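You operate a simulated robot arm through the tools that you are given. There is no shell and no other tool.

The job below is to be done with a simulated robot arm. You get a single attempt, and the scene is never put back.

Task
Sort the two racks: green caps into the blue rack, purple caps into the grey one.
Fine: tip each tube that you move till it looks even.

It is judged by the outcome, as a careful person would: the job done as asked, and still so three seconds after it is handed in. It fails if anything else is knocked over, pushed out of place, dropped, spilled or broken. A push-on lid holds only when it is set on centred and level and pressed home; a screw cap is set on level and turned clockwise until tight.

Robot
A 6-joint arm with a two-finger gripper, fixed in place. Base frame: the origin is at the foot of the arm, x ahead of it, y to its left, z up. Units: m, degrees, N and s.
With the tool pointing down near the work surface it reaches from about 0.1 to 0.4 m from the base axis. Its first joint turns from -115.0 to 115.0 degrees. Payload 2.1 kg.
The TCP is the grasp point between the finger pads, 0.02 m short of the fingertips. In the tool frame z runs along the fingers and y along their closing line. Largest opening 0.1 m; the body of the gripper starts 0.063 m behind the TCP.
Orientation is told as [roll, pitch, yaw] about the base's x, y, z axes, in that order, counted from this pose: with the fingers straight down and closing along the base's y, the tool's x points along the base's -x, its y along +y and its z along -z.

Tools
- The arm moves only by the tool jog_arm. Its argument "targets" is a list of rows, each a list of 6 numbers: the shift along the tool's x, y, z in m, then the turn, a rotation vector about the tool's x, y, z in degrees. In form: [[x, y, z, ax, ay, az], ...]. A call has 1 to 20 rows; each row is the pose to reach, as a shift and turn from the pose commanded when the call began, along the tool's axes at that moment. "jaw" is the closure in counts, from 0 (fully open) to 255 (shut), set as the call begins (left out, the last holds). Each row takes 0.2 s and may step no farther than 0.05 m and 8.6 degrees from the row before; otherwise, or with a gripper value out of range, the whole call is refused. Where a pose cannot be reached the arm comes as near as it can. A force on the tool above 40 N (or 10 N above the force at the start of the call, whichever is more), or a blocked arm, ends the call early, and 0.2 s more pass. The fingers move at their own pace (about 0.153 m/s each) and stop on an object; they squeeze with about 33 N. The grip force told is the motor's: it shows also when the fingers shut on nothing. Time passes only in rows, and 0.2 s behind the last, so rows that repeat a pose let the fingers close. It gives the time, the measured TCP pose, the force on the tool (base axes), the opening and the grip force at its end, in the units of the frame above (readings bear some noise), with the torque about the TCP (base axes, N m) and any sound that the robot's microphone picked up.
- Cameras (640 x 400 px; columns grow to the right, rows downward): "scene" is fixed at [0.0509, 0.4997, 1.5527]; the picture's right is [-0.74, -0.67, 0.00], its down [-0.28, 0.31, -0.91] and it looks along [0.61, -0.67, -0.41] (base axes); focal length 346 px, centre (320, 200). "wrist" rides on the gripper at [0.07, -0.019, -0.099] in the tool frame; the picture's right is [0.26, 0.97, 0.00], its down [-0.75, 0.20, -0.63] and it looks along [-0.61, 0.16, 0.78] (tool axes); focal length 230 px, centre (320, 200). There is no depth. A picture from a camera that has moved, and an enlarged one, comes with that camera's place and axes in the base frame and with its lens.
- camera(camera): a new picture of that camera. The clock stands still meanwhile.
- raise_lower(by): slides the trunk up (or, below 0, down) by that many m; the arm rides with it, the base frame stays. It gives what a move gives, with no picture.
- enlarge(camera, box): a new picture of the part [left, top, right, bottom] of that camera's present view, enlarged. The clock stands still meanwhile.
- close_job(): hands the job in; it is judged then, once.

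Nothing tells you positions but the pictures and the camera data. Unless the task says otherwise, let go and move clear before handing in.

The tools are called as name(argument=value, ...) on one line, values as JSON. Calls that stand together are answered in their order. jog_arm: Moves the arm, as the interface text tells. Its arguments: {"type":"object","properties":{"targets":{"type":"array"},"jaw":{"type":"number"}},"required":["targets"]} The other tools are called the same way: raise_lower (by) slides the trunk up or down; camera (camera) takes a picture; enlarge (camera, box) takes an enlarged picture of a part of a camera's view; close_job () hands the job in.

At the start:

```text
t: 0.0
position: [0.2964, 0.0124, 1.3721]
tcp_rot: [0.1, -0.1, -0.1]
wrist_force: [-0.7, -0.1, -0.5]
ft_torque: [0.01, 0.0, 0.03]
width: 0.0999
finger_force: 0.0
trunk travel left (down, up): [-0.905, 0.085]
```

scene: 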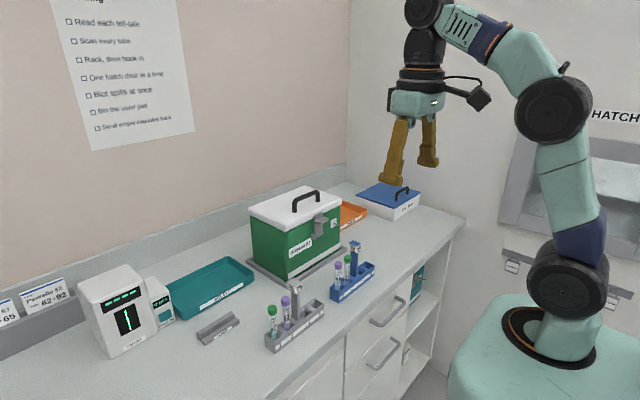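
wrist: 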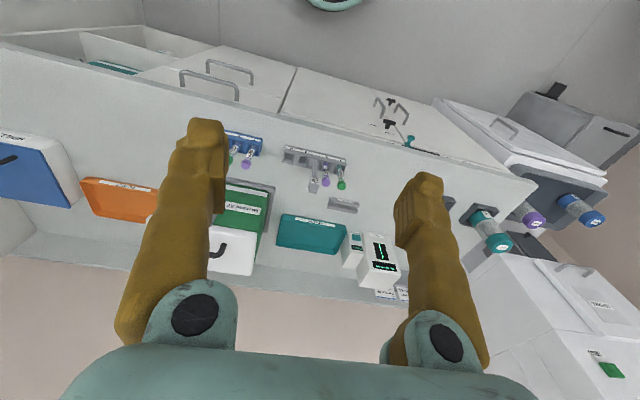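

I see a bench with a grey rack and a blue rack, each holding tubes with green and purple caps, and the arm high above them. I'll look closer at the racks first.

enlarge(camera="scene", box=[240, 220, 400, 370])

enlarge(camera="wrist", box=[200, 110, 400, 230])

enlarge(camera="scene", box=[40, 0, 220, 160])

```text
2.67 times, centred on (320, 295) of scene
camera zoom: at [0.0509, 0.4997, 1.5527], right [-0.74, -0.67, 0.0], down [-0.28, 0.31, -0.91], along [0.61, -0.67, -0.41], focal length 922 px, centre (320, -53)
```

zoom: 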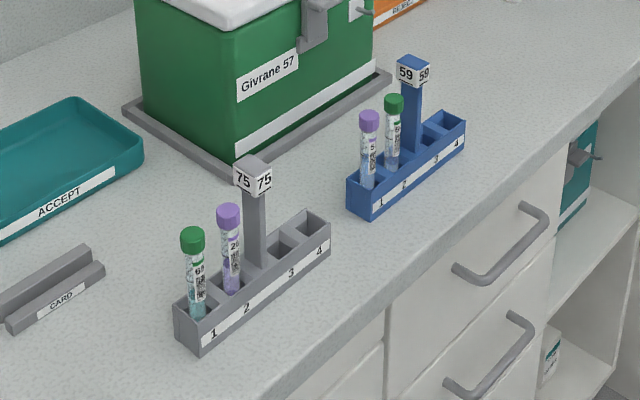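

```text
3.20 times, centred on (300, 170) of wrist
camera zoom: at [0.2274, -0.0059, 1.4715], right [-0.26, 0.97, 0.0], down [0.75, 0.2, 0.63], along [0.61, 0.16, -0.78], focal length 736 px, centre (384, 296)
```

zoom: 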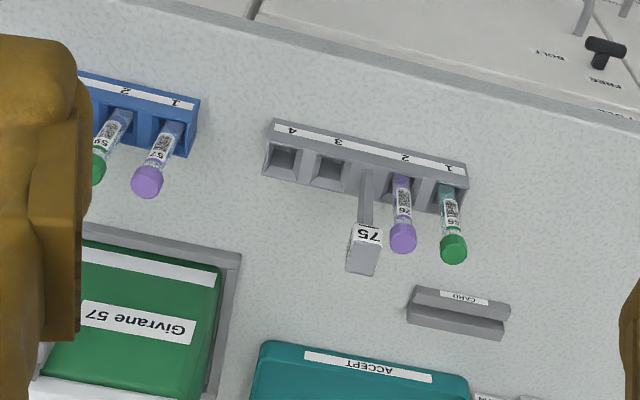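

```text
2.50 times, centred on (130, 80) of scene
camera zoom: at [0.0509, 0.4997, 1.5527], right [-0.74, -0.67, 0.0], down [-0.28, 0.31, -0.91], along [0.61, -0.67, -0.41], focal length 864 px, centre (795, 500)
```

zoom: 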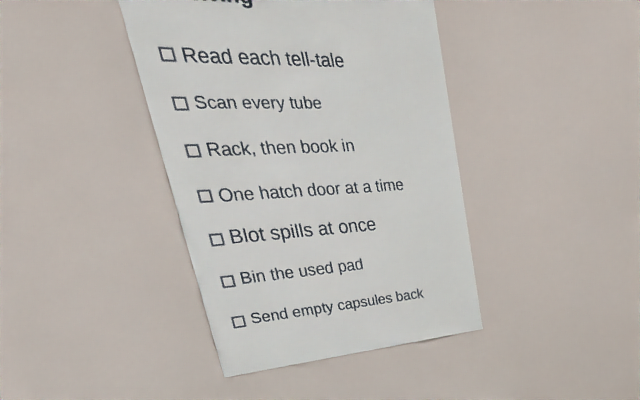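

The grey rack (sign 75) holds a green cap in slot 1 and a purple one in slot 2. The blue rack (sign 59) holds a purple cap in slot 1 and a green one in slot 2. From the two cameras I put the grey slot‑1 cap near (0.53, 0.13, 1.01), the blue slot‑1 cap near (0.53, -0.10, 1.01) and the bench at about z = 0.90. The racks are too far for a straight-down grasp, so I'll pitch the tool about 50° forward, high above everything, and look again.

jog_arm(targets=[[-0.02, 0, 0, 0, -8.3, 0], [-0.04, 0, 0, 0, -16.6, 0], [-0.06, 0, 0, 0, -25, 0], [-0.08, 0, 0, 0, -33.3, 0], [-0.1, 0, 0, 0, -41.6, 0], [-0.12, 0, 0, 0, -50, 0]], jaw=0)

```text
t: 1.4
position: [0.4161, 0.0146, 1.3749]
tcp_rot: [0.0, -50.3, 0.0]
wrist_force: [0.3, 0.2, -0.7]
ft_torque: [0.02, 0.04, 0.01]
width: 0.1
finger_force: 0.1
trunk travel left (down, up): [-0.905, 0.085]
```

The tool pitched to 50° as planned and is clear of everything. Next I'll lower the trunk and take pictures from there.

raise_lower(by=-0.15)

camera(camera="wrist")

camera(camera="scene")

```text
t: 3.1
position: [0.415, 0.0135, 1.2259]
tcp_rot: [0.1, -50.2, -0.1]
wrist_force: [-0.2, -0.4, 0.5]
ft_torque: [0.05, 0.0, -0.01]
width: 0.1003
finger_force: 0.1
trunk travel left (down, up): [-0.755, 0.235]
```

```text
taken
camera wrist: at [0.2965, -0.005, 1.235], right [-0.16, 0.97, -0.2], down [0.0, 0.2, 0.98], along [0.99, 0.16, -0.03], focal length 230 px, centre (320, 200)
```

wrist: 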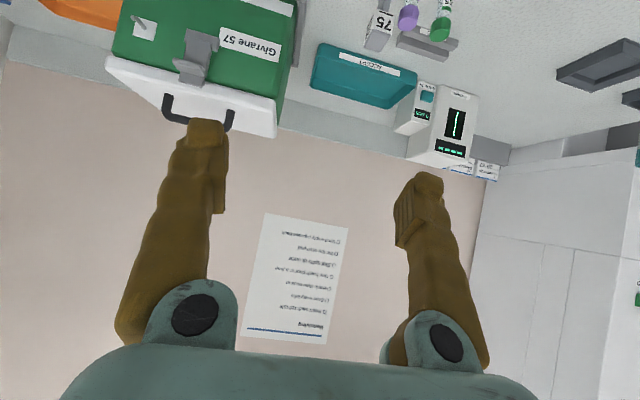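

```text
taken
```

scene: 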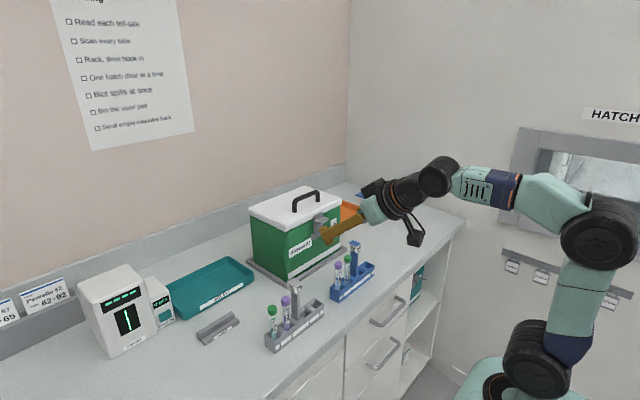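

The arm is lower now and still clear. I'll move in front of the grey rack's slot 1, standing well back, to measure the tubes from close up.

jog_arm(targets=[[0.0235, 0.0233, 0.0158, 0, 0, 0], [0.047, 0.0466, 0.0317, 0, 0, 0], [0.0706, 0.0699, 0.0475, 0, 0, 0], [0.0941, 0.0932, 0.0634, 0, 0, 0], [0.1176, 0.1165, 0.0792, 0, 0, 0]])

camera(camera="wrist")

camera(camera="scene")

```text
t: 4.3
position: [0.4035, 0.1304, 1.0848]
tcp_rot: [-0.2, -49.9, 0.1]
wrist_force: [-0.5, -0.3, 0.2]
ft_torque: [-0.03, -0.01, -0.02]
width: 0.1002
finger_force: 0.0
trunk travel left (down, up): [-0.755, 0.235]
```

```text
taken
camera wrist: at [0.2824, 0.1123, 1.0937], right [-0.17, 0.97, -0.2], down [0.0, 0.2, 0.98], along [0.99, 0.16, -0.03], focal length 230 px, centre (320, 200)
```

wrist: 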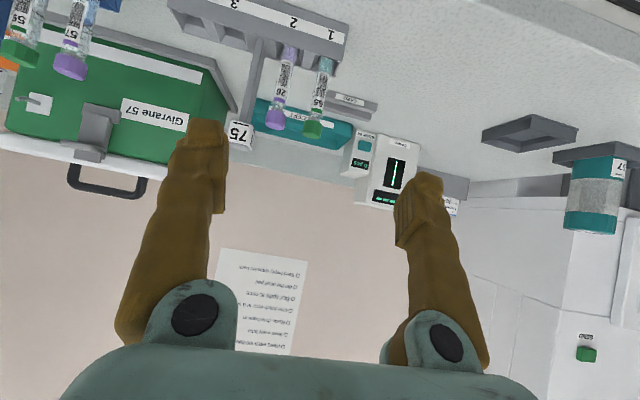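

```text
taken
```

scene: 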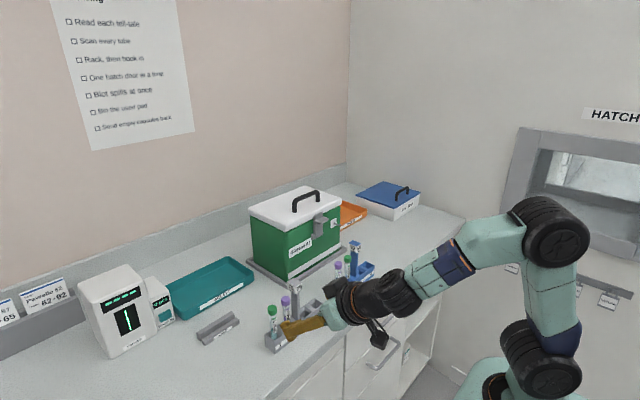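

enlarge(camera="wrist", box=[220, 0, 380, 160])

enlarge(camera="wrist", box=[0, 0, 160, 100])

enlarge(camera="scene", box=[250, 260, 350, 360])

```text
2.50 times, centred on (300, 80) of wrist
camera zoom: at [0.2824, 0.1123, 1.0937], right [-0.17, 0.97, -0.2], down [0.0, 0.2, 0.98], along [0.99, 0.16, -0.03], focal length 575 px, centre (370, 500)
```

zoom: 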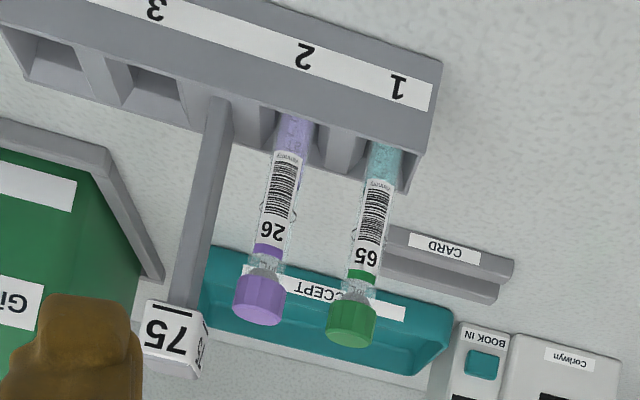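

```text
4.00 times, centred on (80, 50) of wrist
camera zoom: at [0.2824, 0.1123, 1.0937], right [-0.17, 0.97, -0.2], down [0.0, 0.2, 0.98], along [0.99, 0.16, -0.03], focal length 920 px, centre (1280, 800)
```

zoom: 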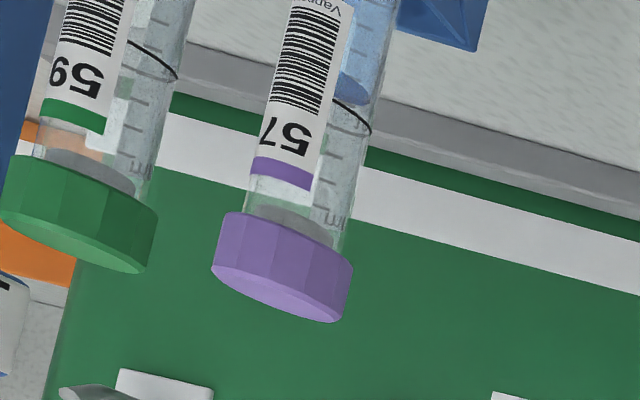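

```text
4.00 times, centred on (300, 310) of scene
camera zoom: at [0.0509, 0.4997, 1.5527], right [-0.74, -0.67, 0.0], down [-0.28, 0.31, -0.91], along [0.61, -0.67, -0.41], focal length 1382 px, centre (400, -240)
```

zoom: 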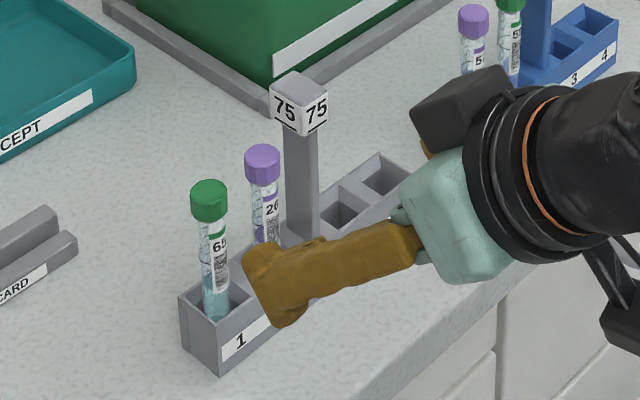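

Triangulated, the green tube (65) has its cap at about (0.533, 0.129, 1.010) and leans slightly. The rack rim is at about z = 0.935 and the neighbouring purple tube at y ≈ 0.09. I'll narrow the jaws to about 33 mm and advance part-way along the tool axis, then check.

jog_arm(targets=[[0, 0, 0, 0, 0, 0], [0, 0, 0, 0, 0, 0], [0.0005, 0, 0.03, 0, 0, 0], [0.001, 0, 0.06, 0, 0, 0], [0.0015, 0, 0.09, 0, 0, 0]], jaw=171)

camera(camera="wrist")

enlarge(camera="scene", box=[250, 260, 350, 360])

```text
t: 5.5
position: [0.4717, 0.1314, 1.0259]
tcp_rot: [0.0, -50.2, -0.2]
wrist_force: [-0.6, 1.1, -0.6]
ft_torque: [0.02, -0.01, -0.02]
width: 0.0329
finger_force: 0.1
trunk travel left (down, up): [-0.755, 0.235]
```

```text
taken
camera wrist: at [0.3518, 0.1128, 1.0353], right [-0.16, 0.97, -0.2], down [0.0, 0.2, 0.98], along [0.99, 0.16, -0.03], focal length 230 px, centre (320, 200)
```

wrist: 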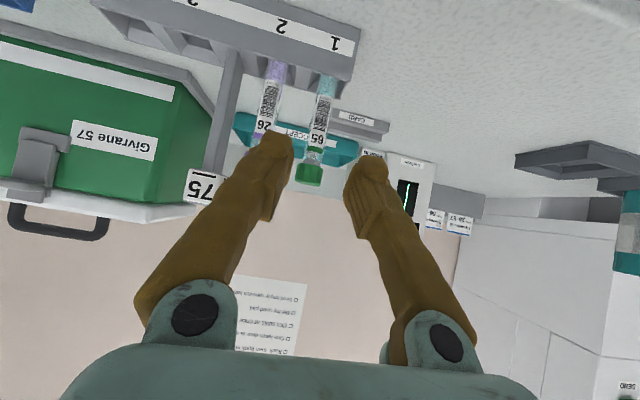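

```text
4.00 times, centred on (300, 310) of scene
camera zoom: at [0.0509, 0.4997, 1.5527], right [-0.74, -0.67, 0.0], down [-0.28, 0.31, -0.91], along [0.61, -0.67, -0.41], focal length 1382 px, centre (400, -240)
```

zoom: 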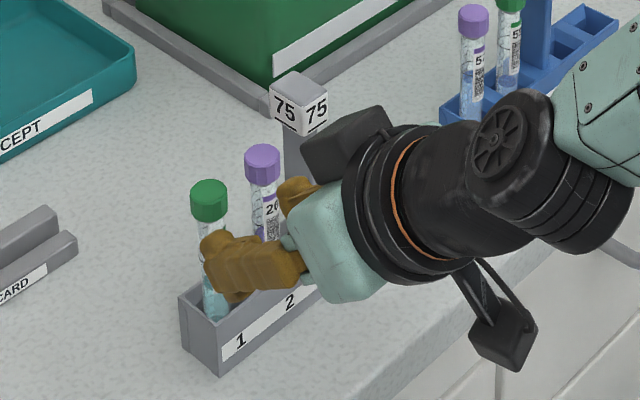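

My projections match the picture to within a couple of pixels, and the green tube sits between the fingers. I'll advance the last 77 mm along the tool axis.

jog_arm(targets=[[0.0007, 0, 0.02, 0, 0, 0], [0.0014, 0, 0.04, 0, 0, 0], [0.002, 0, 0.06, 0, 0, 0], [0.0022, 0, 0.0766, 0, 0, 0]])

camera(camera="wrist")

enlarge(camera="scene", box=[250, 260, 350, 360])

```text
t: 6.5
position: [0.5282, 0.1293, 0.9745]
tcp_rot: [0.0, -50.1, -0.1]
wrist_force: [0.3, -0.3, -0.2]
ft_torque: [0.01, 0.03, 0.04]
width: 0.0328
finger_force: 0.1
trunk travel left (down, up): [-0.755, 0.235]
```

```text
taken
camera wrist: at [0.4096, 0.1115, 0.9842], right [-0.16, 0.97, -0.2], down [0.0, 0.2, 0.98], along [0.99, 0.16, -0.03], focal length 230 px, centre (320, 200)
```

wrist: 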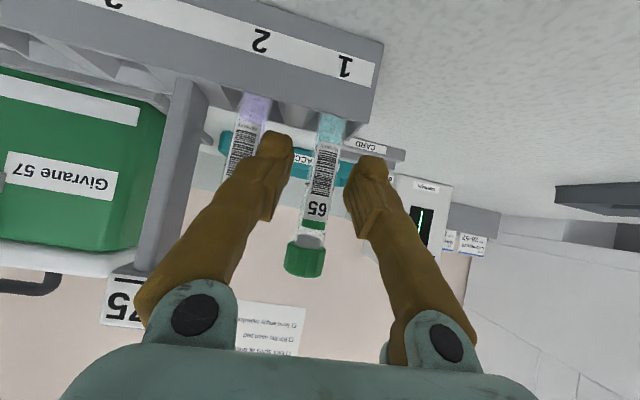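

```text
4.00 times, centred on (300, 310) of scene
camera zoom: at [0.0509, 0.4997, 1.5527], right [-0.74, -0.67, 0.0], down [-0.28, 0.31, -0.91], along [0.61, -0.67, -0.41], focal length 1382 px, centre (400, -240)
```

zoom: 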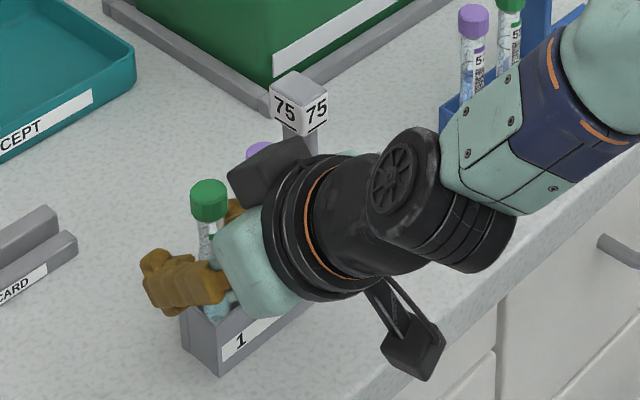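

The green tube is between the pads with no contact force. I'll close the gripper on it now.

jog_arm(targets=[[0, 0, 0, 0, 0, 0], [0, 0, 0, 0, 0, 0], [0, 0, 0, 0, 0, 0]], jaw=255)

camera(camera="wrist")

```text
t: 7.3
position: [0.5289, 0.1299, 0.9754]
tcp_rot: [0.0, -50.1, -0.1]
wrist_force: [0.4, -0.2, 0.6]
ft_torque: [-0.02, 0.0, 0.04]
width: 0.0112
finger_force: 33.0
trunk travel left (down, up): [-0.755, 0.235]
```

```text
taken
camera wrist: at [0.4088, 0.1115, 0.9847], right [-0.16, 0.97, -0.2], down [0.0, 0.2, 0.98], along [0.99, 0.16, -0.03], focal length 230 px, centre (320, 200)
```

wrist: 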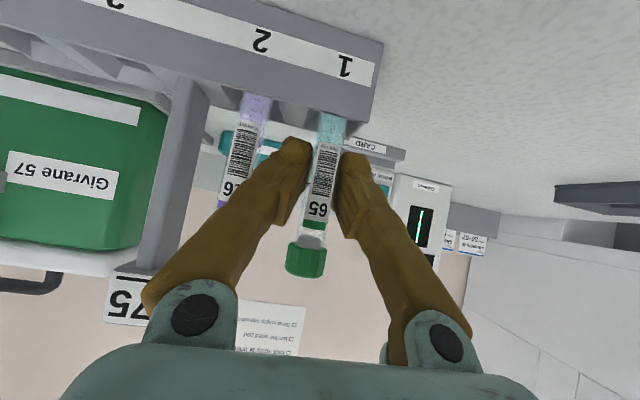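

The jaws stopped at 11 mm with 33 N of grip force. I'll check the grip closely before lifting.

enlarge(camera="wrist", box=[240, 80, 420, 290])

enlarge(camera="scene", box=[270, 290, 330, 350])

```text
1.90 times, centred on (330, 185) of wrist
camera zoom: at [0.4088, 0.1115, 0.9847], right [-0.16, 0.97, -0.2], down [0.0, 0.2, 0.98], along [0.99, 0.16, -0.03], focal length 438 px, centre (301, 229)
```

zoom: 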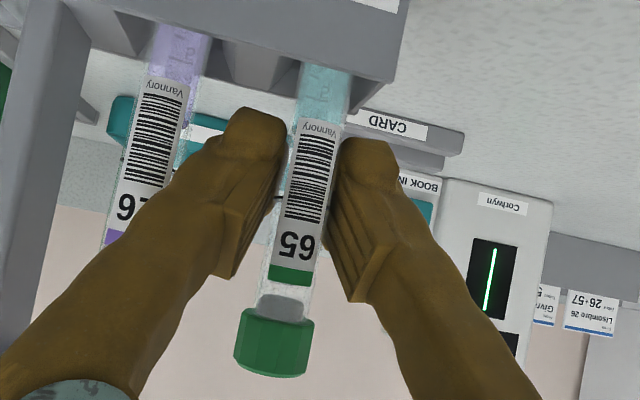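

```text
6.67 times, centred on (300, 320) of scene
camera zoom: at [0.0509, 0.4997, 1.5527], right [-0.74, -0.67, 0.0], down [-0.28, 0.31, -0.91], along [0.61, -0.67, -0.41], focal length 2304 px, centre (453, -600)
```

zoom: 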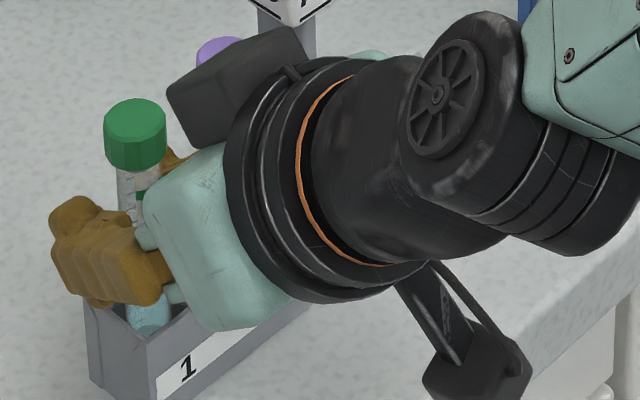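

The tube is firmly between the pads. I'll lift straight up, slowly at first, to 0.19 m above the grip height.

jog_arm(targets=[[-0.0077, 0, -0.0064, 0, 0, 0], [-0.0192, 0, -0.0161, 0, 0, 0], [-0.0383, 0, -0.0322, 0, 0, 0], [-0.0613, 0, -0.0514, 0, 0, 0], [-0.0843, 0, -0.0707, 0, 0, 0], [-0.1073, 0, -0.09, 0, 0, 0], [-0.1302, 0, -0.1093, 0, 0, 0], [-0.1455, 0, -0.1222, 0, 0, 0]])

camera(camera="wrist")

camera(camera="scene")

```text
t: 9.2
position: [0.5268, 0.1286, 1.1661]
tcp_rot: [0.1, -50.1, 0.0]
wrist_force: [-0.5, -0.6, -0.1]
ft_torque: [-0.02, -0.03, -0.01]
width: 0.0117
finger_force: 32.9
trunk travel left (down, up): [-0.755, 0.235]
```

```text
taken
camera wrist: at [0.4074, 0.1101, 1.1756], right [-0.17, 0.97, -0.2], down [0.0, 0.2, 0.98], along [0.99, 0.16, -0.03], focal length 230 px, centre (320, 200)
```

wrist: 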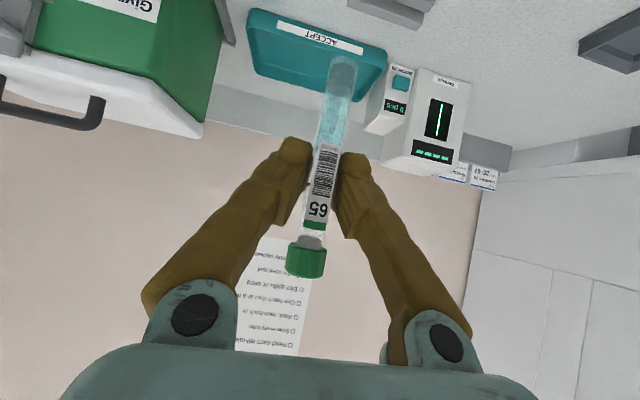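

```text
taken
```

scene: 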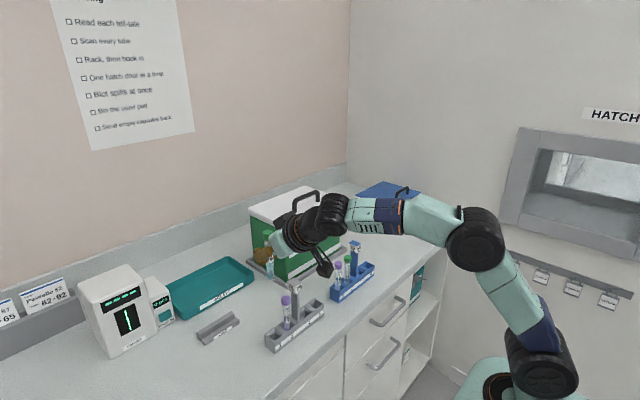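

The tube is out and held upright. I'll look at its contents before tipping.

enlarge(camera="wrist", box=[260, 40, 400, 290])

enlarge(camera="scene", box=[240, 220, 340, 300])

```text
1.60 times, centred on (330, 165) of wrist
camera zoom: at [0.4074, 0.1101, 1.1756], right [-0.17, 0.97, -0.2], down [0.0, 0.2, 0.98], along [0.99, 0.16, -0.03], focal length 368 px, centre (304, 256)
```

zoom: 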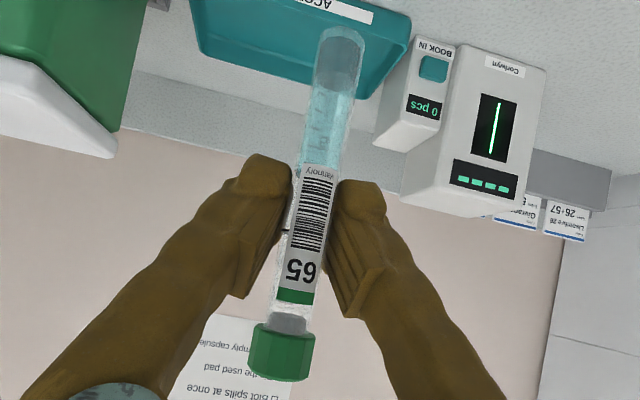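

```text
5.00 times, centred on (290, 260) of scene
camera zoom: at [0.0509, 0.4997, 1.5527], right [-0.74, -0.67, 0.0], down [-0.28, 0.31, -0.91], along [0.61, -0.67, -0.41], focal length 1728 px, centre (470, -100)
```

zoom: 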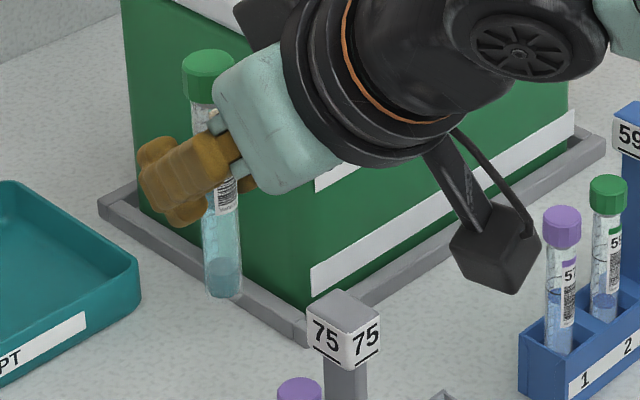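

The tube shows a grey-teal layer settled at the bottom, under clearer liquid. I'll pull back a little, pitch the tool to horizontal, and then roll the tube over to mix it, well above everything.

jog_arm(targets=[[0.0021, 0, -0.0131, 0, -8, 0], [0.0043, 0, -0.0262, 0, -16, 0], [0.0064, 0, -0.0394, 0, -24, 0], [0.0086, 0, -0.0525, 0, -32, 0], [0.0107, 0, -0.0656, 0, -40, 0]])

camera(camera="scene")

camera(camera="wrist")

```text
t: 10.3
position: [0.4681, 0.1311, 1.1987]
tcp_rot: [163.9, -89.8, -163.9]
wrist_force: [0.2, 0.3, -1.2]
ft_torque: [0.05, -0.01, 0.01]
width: 0.0115
finger_force: 33.1
trunk travel left (down, up): [-0.755, 0.235]
```

```text
taken
```

scene: 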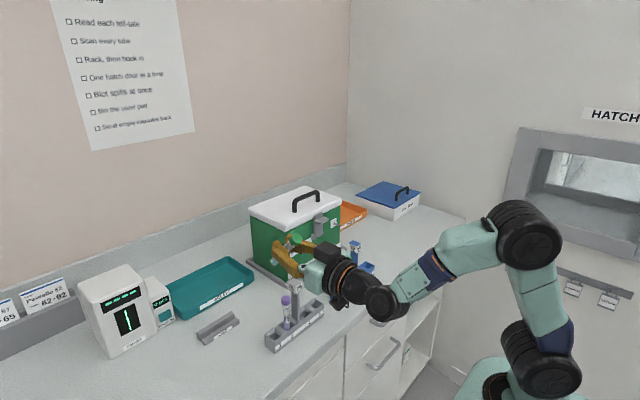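

```text
taken
camera wrist: at [0.371, 0.1121, 1.1286], right [0.0, 0.97, -0.26], down [-0.63, 0.2, 0.75], along [0.77, 0.16, 0.61], focal length 230 px, centre (320, 200)
```

wrist: 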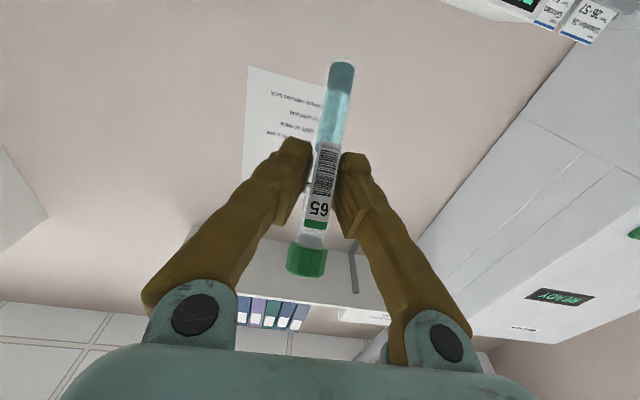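

The arm is horizontal, with the tube tilted back and the settled layer clearly visible. I'll roll the wrist in steps to tip it over, starting with the first 85°.

jog_arm(targets=[[0, 0, 0, 0, 0, 8.5], [0, 0, 0, 0, 0, 17], [0, 0, 0, 0, 0, 25.5], [0, 0, 0, 0, 0, 34], [0, 0, 0, 0, 0, 42.5], [0, 0, 0, 0, 0, 51], [0, 0, 0, 0, 0, 59.5], [0, 0, 0, 0, 0, 68], [0, 0, 0, 0, 0, 76.5], [0, 0, 0, 0, 0, 85]])

camera(camera="scene")

camera(camera="wrist")

```text
t: 12.6
position: [0.515, 0.1491, 1.3446]
tcp_rot: [87.6, -5.5, -89.9]
wrist_force: [0.1, -0.6, 0.4]
ft_torque: [-0.03, 0.01, -0.01]
width: 0.0113
finger_force: 32.7
out of reach, approached as far as the arm can: row 3, 4, 5, 6, 7, 8, 9, 10
trunk travel left (down, up): [-0.755, 0.235]
```

```text
taken
```

scene: 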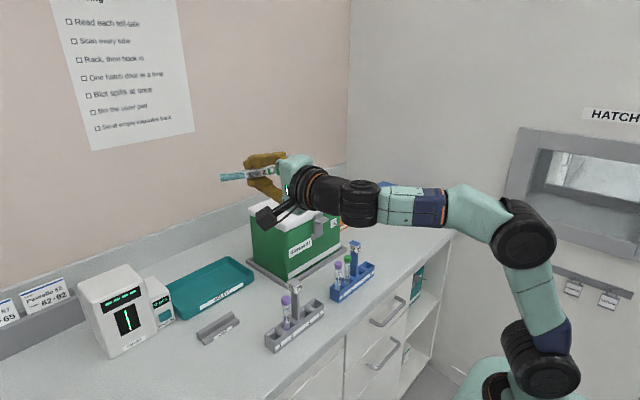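

```text
taken
camera wrist: at [0.4158, 0.2172, 1.3233], right [0.04, 0.35, 0.94], down [-0.62, -0.73, 0.3], along [0.78, -0.59, 0.19], focal length 230 px, centre (320, 200)
```

wrist: 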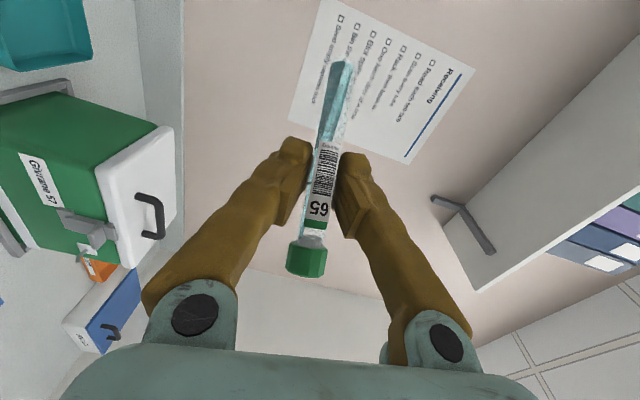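

The arm ran into a joint limit on this roll direction, so the TCP drifted up to z = 1.34, though the tube did tip to about 85°. I'll roll back and try the other way.

jog_arm(targets=[[0, 0, 0, 0, 0, -8.5], [0, 0, 0, 0, 0, -17], [0, 0, 0, 0, 0, -25.5], [0, 0, 0, 0, 0, -34], [0, 0, 0, 0, 0, -42.5], [0, 0, 0, 0, 0, -51], [0, 0, 0, 0, 0, -59.5], [0, 0, 0, 0, 0, -68], [0, 0, 0, 0, 0, -76.5], [0, 0, 0, 0, 0, -85], [0, 0, 0, 0, 0, -85]])

camera(camera="scene")

```text
t: 14.9
position: [0.5125, 0.1442, 1.3476]
tcp_rot: [-141.6, -89.9, 141.6]
wrist_force: [-0.2, -0.4, 0.2]
ft_torque: [-0.03, -0.01, -0.04]
width: 0.0109
finger_force: 32.7
trunk travel left (down, up): [-0.755, 0.235]
```

```text
taken
```

scene: 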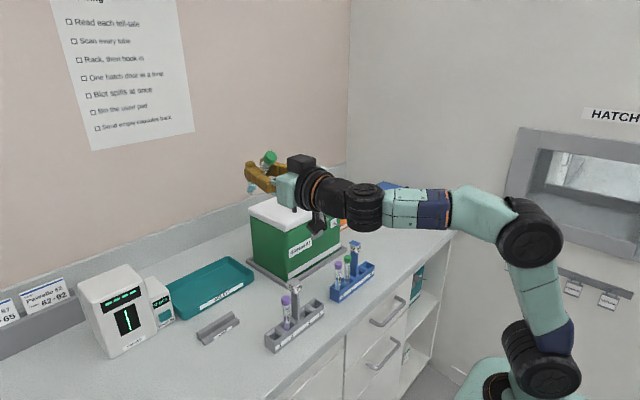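

The arm is back at roll 0, with the tube cap-up and the TCP now near (0.51, 0.145, 1.35). I'll try rolling in the other direction from here.

jog_arm(targets=[[0, 0, 0, 0, 0, -8.5], [0, 0, 0, 0, 0, -17], [0, 0, 0, 0, 0, -25.5], [0, 0, 0, 0, 0, -34], [0, 0, 0, 0, 0, -42.5], [0, 0, 0, 0, 0, -51], [0, 0, 0, 0, 0, -59.5], [0, 0, 0, 0, 0, -68], [0, 0, 0, 0, 0, -76.5], [0, 0, 0, 0, 0, -85]])

camera(camera="scene")

camera(camera="wrist")

```text
t: 17.1
position: [0.5109, 0.1427, 1.3474]
tcp_rot: [-90.1, -4.9, 90.0]
wrist_force: [-0.5, -0.2, -0.2]
ft_torque: [0.02, -0.05, 0.0]
width: 0.0111
finger_force: 33.2
trunk travel left (down, up): [-0.755, 0.235]
```

```text
taken
```

scene: 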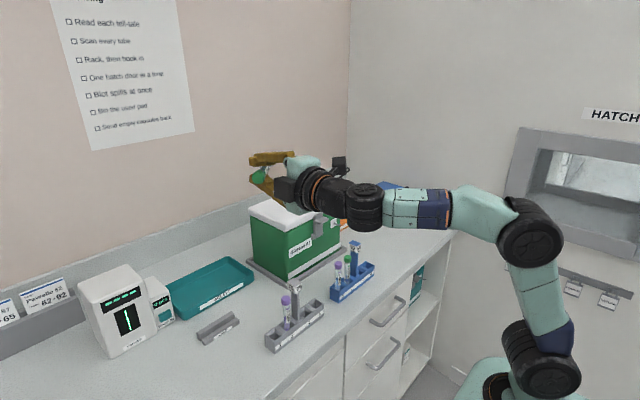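

```text
taken
camera wrist: at [0.4126, 0.0727, 1.3595], right [0.0, -0.17, -0.98], down [-0.63, 0.77, -0.14], along [0.78, 0.62, -0.11], focal length 230 px, centre (320, 200)
```

wrist: 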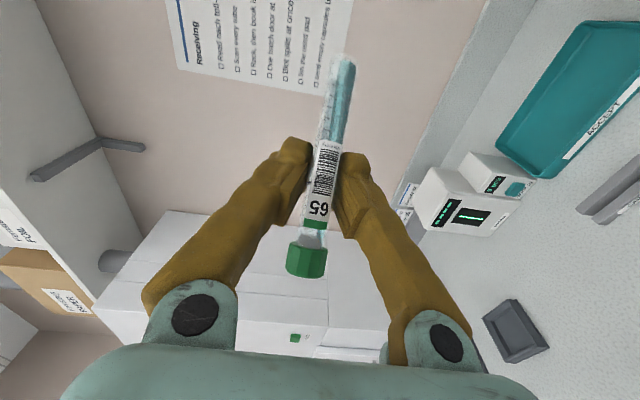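

Rolling in this direction works without any limit being reported. I'll carry on to the full inversion.

jog_arm(targets=[[0, 0, 0, 0, 0, -8.5], [0, 0, 0, 0, 0, -17], [0, 0, 0, 0, 0, -25.5], [0, 0, 0, 0, 0, -34], [0, 0, 0, 0, 0, -42.5], [0, 0, 0, 0, 0, -51], [0, 0, 0, 0, 0, -59.5], [0, 0, 0, 0, 0, -68], [0, 0, 0, 0, 0, -76.5], [0, 0, 0, 0, 0, -85]])

camera(camera="scene")

camera(camera="wrist")

```text
t: 19.4
position: [0.5118, 0.1448, 1.3476]
tcp_rot: [-90.6, 80.1, 89.3]
wrist_force: [0.4, 0.3, 0.0]
ft_torque: [-0.02, 0.01, 0.0]
width: 0.0103
finger_force: 32.7
trunk travel left (down, up): [-0.755, 0.235]
```

```text
taken
```

scene: 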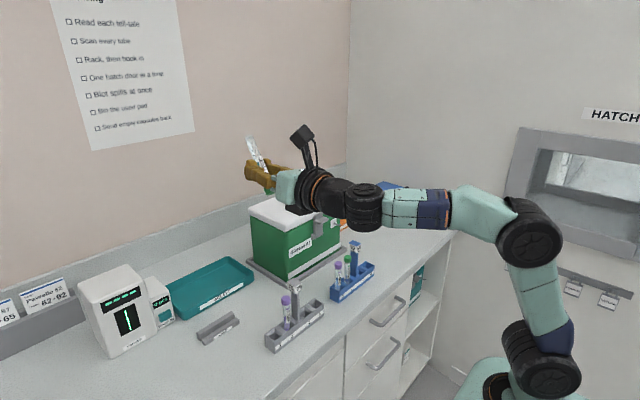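

```text
taken
camera wrist: at [0.413, 0.1508, 1.4188], right [0.0, -1.0, 0.09], down [-0.63, -0.07, -0.78], along [0.78, -0.06, -0.63], focal length 230 px, centre (320, 200)
```

wrist: 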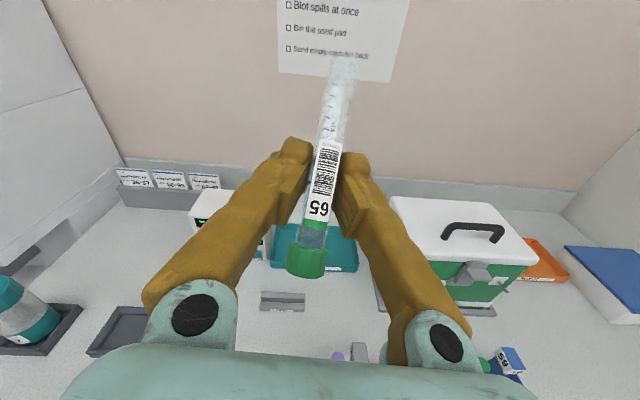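

The tube is inverted and the liquid has run to the cap end. I'll roll it back upright and look.

jog_arm(targets=[[0, 0, 0, 0, 0, 8.5], [0, 0, 0, 0, 0, 17], [0, 0, 0, 0, 0, 25.5], [0, 0, 0, 0, 0, 34], [0, 0, 0, 0, 0, 42.5], [0, 0, 0, 0, 0, 51], [0, 0, 0, 0, 0, 59.5], [0, 0, 0, 0, 0, 68], [0, 0, 0, 0, 0, 76.5], [0, 0, 0, 0, 0, 85], [0, 0, 0, 0, 0, 93.5], [0, 0, 0, 0, 0, 102], [0, 0, 0, 0, 0, 110.5], [0, 0, 0, 0, 0, 119], [0, 0, 0, 0, 0, 127.5], [0, 0, 0, 0, 0, 136], [0, 0, 0, 0, 0, 144.5], [0, 0, 0, 0, 0, 153], [0, 0, 0, 0, 0, 161.5], [0, 0, 0, 0, 0, 170]])

enlarge(camera="wrist", box=[260, 40, 400, 290])

camera(camera="scene")

```text
t: 23.6
position: [0.5109, 0.1442, 1.3466]
tcp_rot: [119.6, -89.7, -119.6]
wrist_force: [-0.7, -0.3, -0.2]
ft_torque: [0.01, 0.02, 0.0]
width: 0.0098
finger_force: 32.8
trunk travel left (down, up): [-0.755, 0.235]
```

```text
1.60 times, centred on (330, 165) of wrist
camera zoom: at [0.4136, 0.1262, 1.2765], right [0.0, 0.97, -0.25], down [-0.63, 0.2, 0.75], along [0.78, 0.16, 0.61], focal length 368 px, centre (304, 256)
```

zoom: 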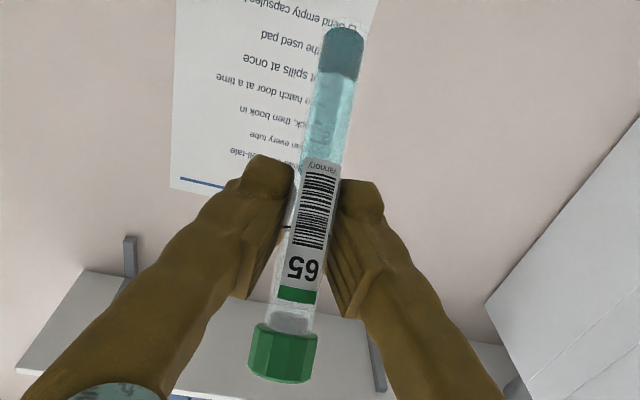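

```text
taken
```

scene: 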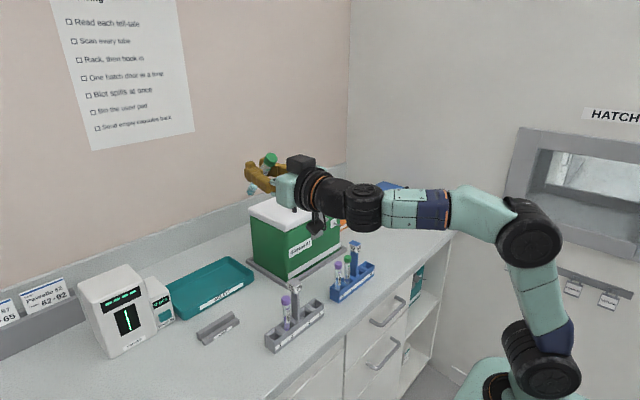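

There is still a dark band at the bottom of the tube, so one inversion was not enough. The grip is unchanged, so I'll repeat the inversions.

jog_arm(targets=[[0, 0, 0, 0, 0, -8.5], [0, 0, 0, 0, 0, -17], [0, 0, 0, 0, 0, -25.5], [0, 0, 0, 0, 0, -34], [0, 0, 0, 0, 0, -42.5], [0, 0, 0, 0, 0, -51], [0, 0, 0, 0, 0, -59.5], [0, 0, 0, 0, 0, -68], [0, 0, 0, 0, 0, -76.5], [0, 0, 0, 0, 0, -85], [0, 0, 0, 0, 0, -93.5], [0, 0, 0, 0, 0, -102], [0, 0, 0, 0, 0, -110.5], [0, 0, 0, 0, 0, -119], [0, 0, 0, 0, 0, -127.5], [0, 0, 0, 0, 0, -136], [0, 0, 0, 0, 0, -144.5], [0, 0, 0, 0, 0, -153], [0, 0, 0, 0, 0, -161.5], [0, 0, 0, 0, 0, -170]])

enlarge(camera="wrist", box=[260, 40, 400, 290])

```text
t: 27.8
position: [0.5115, 0.1435, 1.3475]
tcp_rot: [-90.6, 80.1, 89.4]
wrist_force: [-0.6, -0.8, 0.0]
ft_torque: [-0.02, -0.01, -0.01]
width: 0.006
finger_force: 33.1
trunk travel left (down, up): [-0.755, 0.235]
```

```text
1.60 times, centred on (330, 165) of wrist
camera zoom: at [0.4128, 0.1504, 1.4185], right [0.0, -1.0, 0.09], down [-0.63, -0.07, -0.78], along [0.78, -0.06, -0.63], focal length 368 px, centre (304, 256)
```

zoom: 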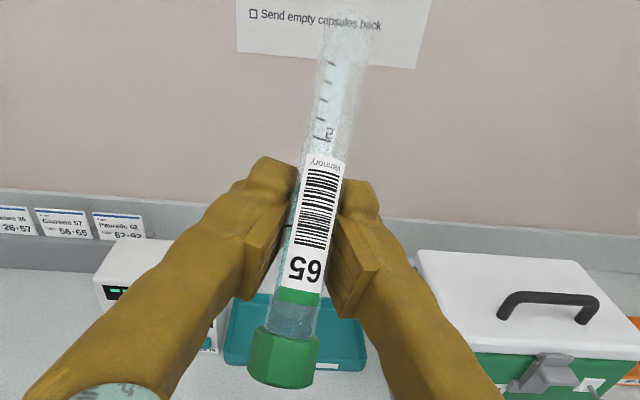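

The jaw width has dropped to 6 mm, so something in the grip is changing. I'll stop and look carefully before moving on.

enlarge(camera="wrist", box=[270, 110, 390, 230])

enlarge(camera="scene", box=[220, 110, 340, 220])

```text
3.33 times, centred on (330, 170) of wrist
camera zoom: at [0.4128, 0.1504, 1.4185], right [0.0, -1.0, 0.09], down [-0.63, -0.07, -0.78], along [0.78, -0.06, -0.63], focal length 767 px, centre (287, 300)
```

zoom: 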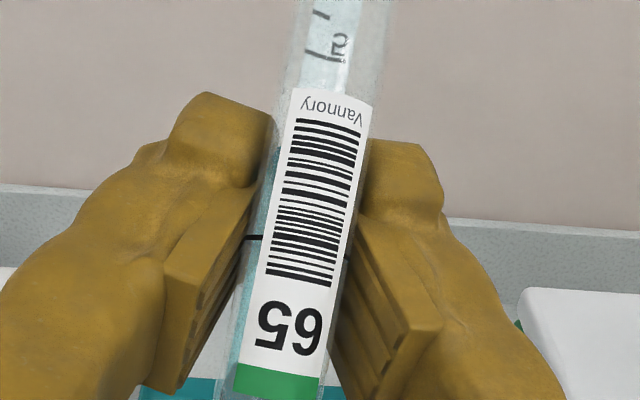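

```text
3.64 times, centred on (280, 165) of scene
camera zoom: at [0.0509, 0.4997, 1.5527], right [-0.74, -0.67, 0.0], down [-0.28, 0.31, -0.91], along [0.61, -0.67, -0.41], focal length 1257 px, centre (466, 327)
```

zoom: 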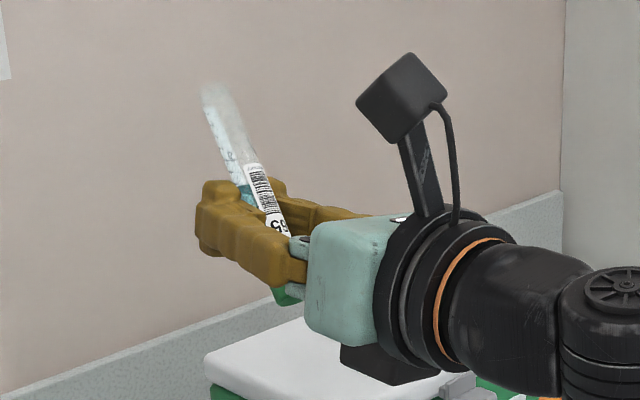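

The tube is creeping toward the palm while the jaws keep closing. I'll stop the jaws near their present width so it isn't squeezed out, and roll back at once so the cap is uppermost, where it would catch on the fingers.

jog_arm(targets=[[0, 0, 0, 0, 0, 8.5], [0, 0, 0, 0, 0, 17], [0, 0, 0, 0, 0, 25.5], [0, 0, 0, 0, 0, 34], [0, 0, 0, 0, 0, 42.5], [0, 0, 0, 0, 0, 51], [0, 0, 0, 0, 0, 59.5], [0, 0, 0, 0, 0, 68], [0, 0, 0, 0, 0, 76.5], [0, 0, 0, 0, 0, 85], [0, 0, 0, 0, 0, 93.5], [0, 0, 0, 0, 0, 102], [0, 0, 0, 0, 0, 110.5], [0, 0, 0, 0, 0, 119], [0, 0, 0, 0, 0, 127.5], [0, 0, 0, 0, 0, 136], [0, 0, 0, 0, 0, 144.5], [0, 0, 0, 0, 0, 153], [0, 0, 0, 0, 0, 161.5], [0, 0, 0, 0, 0, 170]], jaw=242)

camera(camera="wrist")

enlarge(camera="scene", box=[220, 110, 340, 220])

```text
t: 31.9
position: [0.5107, 0.1428, 1.3468]
tcp_rot: [119.3, -89.8, -119.4]
wrist_force: [0.2, -0.2, 0.0]
ft_torque: [0.01, 0.02, 0.01]
width: 0.0063
finger_force: 21.7
trunk travel left (down, up): [-0.755, 0.235]
```

```text
taken
camera wrist: at [0.413, 0.1252, 1.2769], right [0.0, 0.97, -0.25], down [-0.63, 0.2, 0.75], along [0.78, 0.16, 0.61], focal length 230 px, centre (320, 200)
```

wrist: 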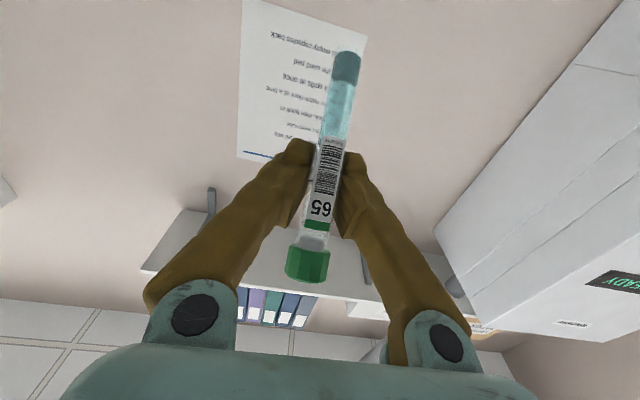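

```text
3.64 times, centred on (280, 165) of scene
camera zoom: at [0.0509, 0.4997, 1.5527], right [-0.74, -0.67, 0.0], down [-0.28, 0.31, -0.91], along [0.61, -0.67, -0.41], focal length 1257 px, centre (466, 327)
```

zoom: 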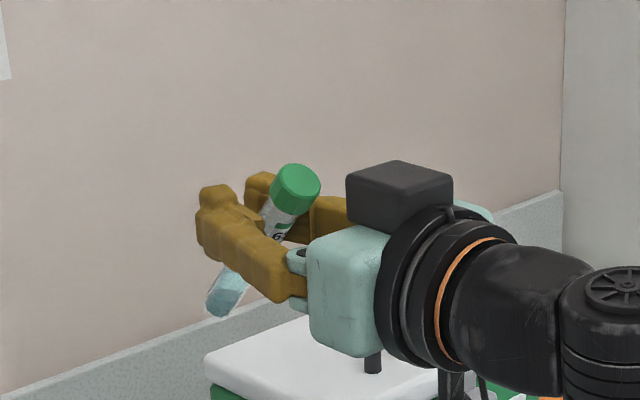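

The tube is still held (6.3 mm, 22 N) with its cap up again. I'll look at the grip and the contents.

enlarge(camera="wrist", box=[260, 40, 400, 290])

enlarge(camera="wrist", box=[280, 120, 390, 220])

enlarge(camera="scene", box=[255, 140, 325, 200])

```text
1.60 times, centred on (330, 165) of wrist
camera zoom: at [0.413, 0.1252, 1.2769], right [0.0, 0.97, -0.25], down [-0.63, 0.2, 0.75], along [0.78, 0.16, 0.61], focal length 368 px, centre (304, 256)
```

zoom: 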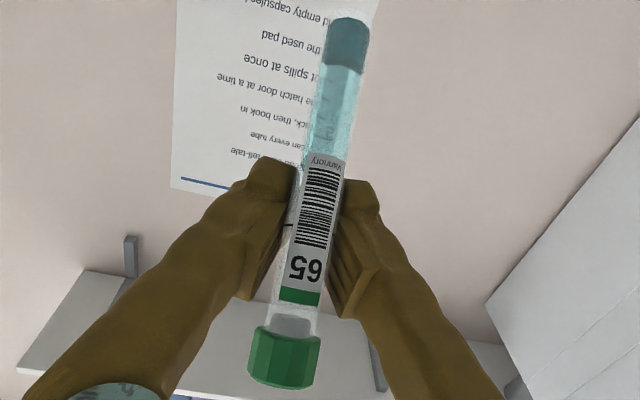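

```text
4.00 times, centred on (335, 170) of wrist
camera zoom: at [0.413, 0.1252, 1.2769], right [0.0, 0.97, -0.25], down [-0.63, 0.2, 0.75], along [0.78, 0.16, 0.61], focal length 920 px, centre (260, 320)
```

zoom: 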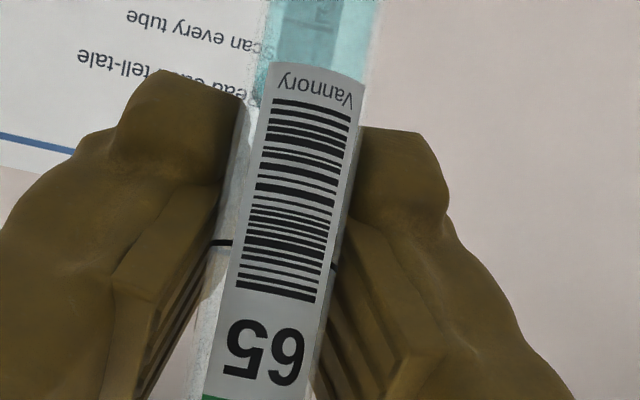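

```text
6.67 times, centred on (290, 170) of scene
camera zoom: at [0.0509, 0.4997, 1.5527], right [-0.74, -0.67, 0.0], down [-0.28, 0.31, -0.91], along [0.61, -0.67, -0.41], focal length 2304 px, centre (520, 400)
```

zoom: 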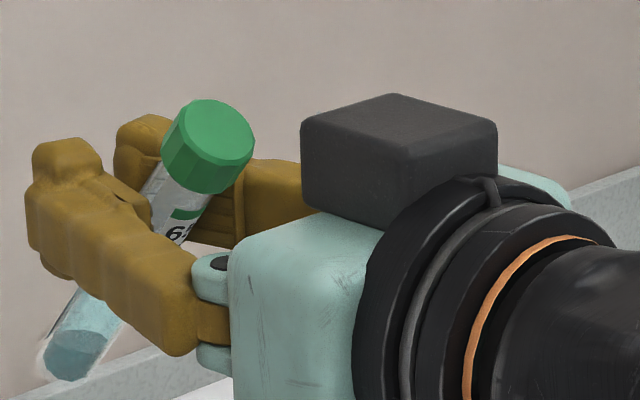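

The dark band is still there, so I'll zoom in tightly on it to use as a reference for judging progress.

enlarge(camera="wrist", box=[300, 40, 380, 150])

```text
3.64 times, centred on (340, 95) of wrist
camera zoom: at [0.413, 0.1252, 1.2769], right [0.0, 0.97, -0.25], down [-0.63, 0.2, 0.75], along [0.78, 0.16, 0.61], focal length 837 px, centre (247, 582)
```

zoom: 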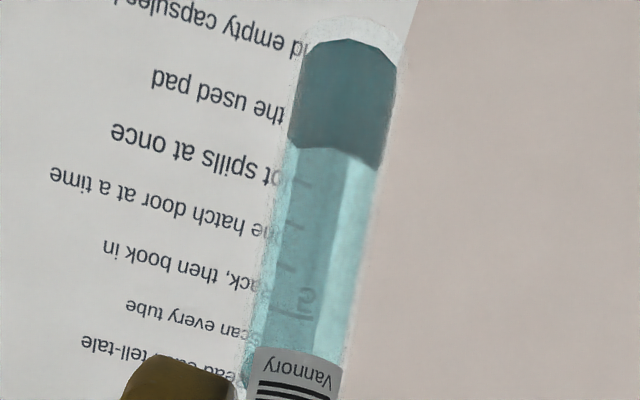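

The uneven layers are clear in this view: a dark band under light teal. Limiting the jaw closure stopped the creep (width steady, 22 N), so I'll keep that setting and continue the inversions, checking the grip each time.

jog_arm(targets=[[0, 0, 0, 0, 0, -8.5], [0, 0, 0, 0, 0, -17], [0, 0, 0, 0, 0, -25.5], [0, 0, 0, 0, 0, -34], [0, 0, 0, 0, 0, -42.5], [0, 0, 0, 0, 0, -51], [0, 0, 0, 0, 0, -59.5], [0, 0, 0, 0, 0, -68], [0, 0, 0, 0, 0, -76.5], [0, 0, 0, 0, 0, -85]])

enlarge(camera="wrist", box=[260, 40, 400, 290])

```text
t: 34.1
position: [0.5113, 0.1433, 1.3467]
tcp_rot: [-90.1, -4.8, 90.0]
wrist_force: [0.6, -0.3, -0.3]
ft_torque: [0.02, -0.01, -0.03]
width: 0.0057
finger_force: 20.4
trunk travel left (down, up): [-0.755, 0.235]
```

```text
1.60 times, centred on (330, 165) of wrist
camera zoom: at [0.4133, 0.0731, 1.3593], right [0.0, -0.17, -0.98], down [-0.63, 0.77, -0.14], along [0.78, 0.62, -0.11], focal length 368 px, centre (304, 256)
```

zoom: 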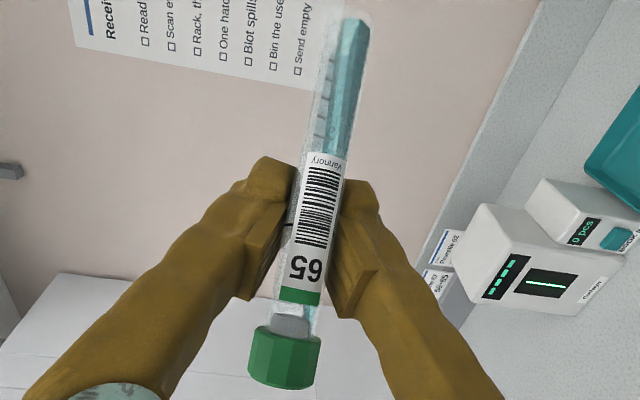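

The tube is on its side and the grip is steady. I'll continue to full inversion.

jog_arm(targets=[[0, 0, 0, 0, 0, -8.5], [0, 0, 0, 0, 0, -17], [0, 0, 0, 0, 0, -25.5], [0, 0, 0, 0, 0, -34], [0, 0, 0, 0, 0, -42.5], [0, 0, 0, 0, 0, -51], [0, 0, 0, 0, 0, -59.5], [0, 0, 0, 0, 0, -68], [0, 0, 0, 0, 0, -76.5], [0, 0, 0, 0, 0, -85]])

enlarge(camera="wrist", box=[260, 40, 400, 290])

```text
t: 36.4
position: [0.5101, 0.1438, 1.3469]
tcp_rot: [-90.6, 80.0, 89.2]
wrist_force: [0.1, 0.6, -0.5]
ft_torque: [0.04, 0.01, -0.02]
width: 0.0064
finger_force: 1.5
trunk travel left (down, up): [-0.755, 0.235]
```

```text
1.60 times, centred on (330, 165) of wrist
camera zoom: at [0.4125, 0.1511, 1.4183], right [0.0, -1.0, 0.09], down [-0.63, -0.07, -0.78], along [0.78, -0.06, -0.63], focal length 368 px, centre (304, 256)
```

zoom: 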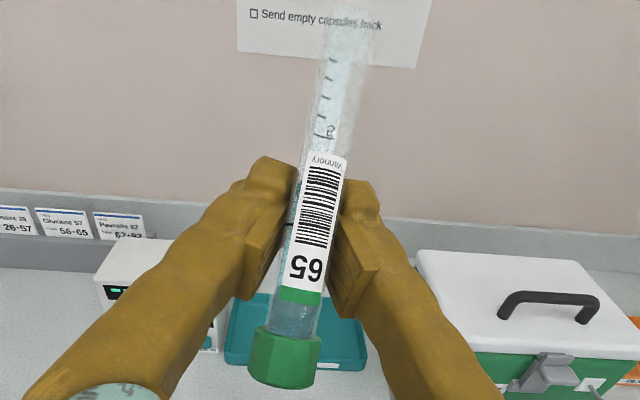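

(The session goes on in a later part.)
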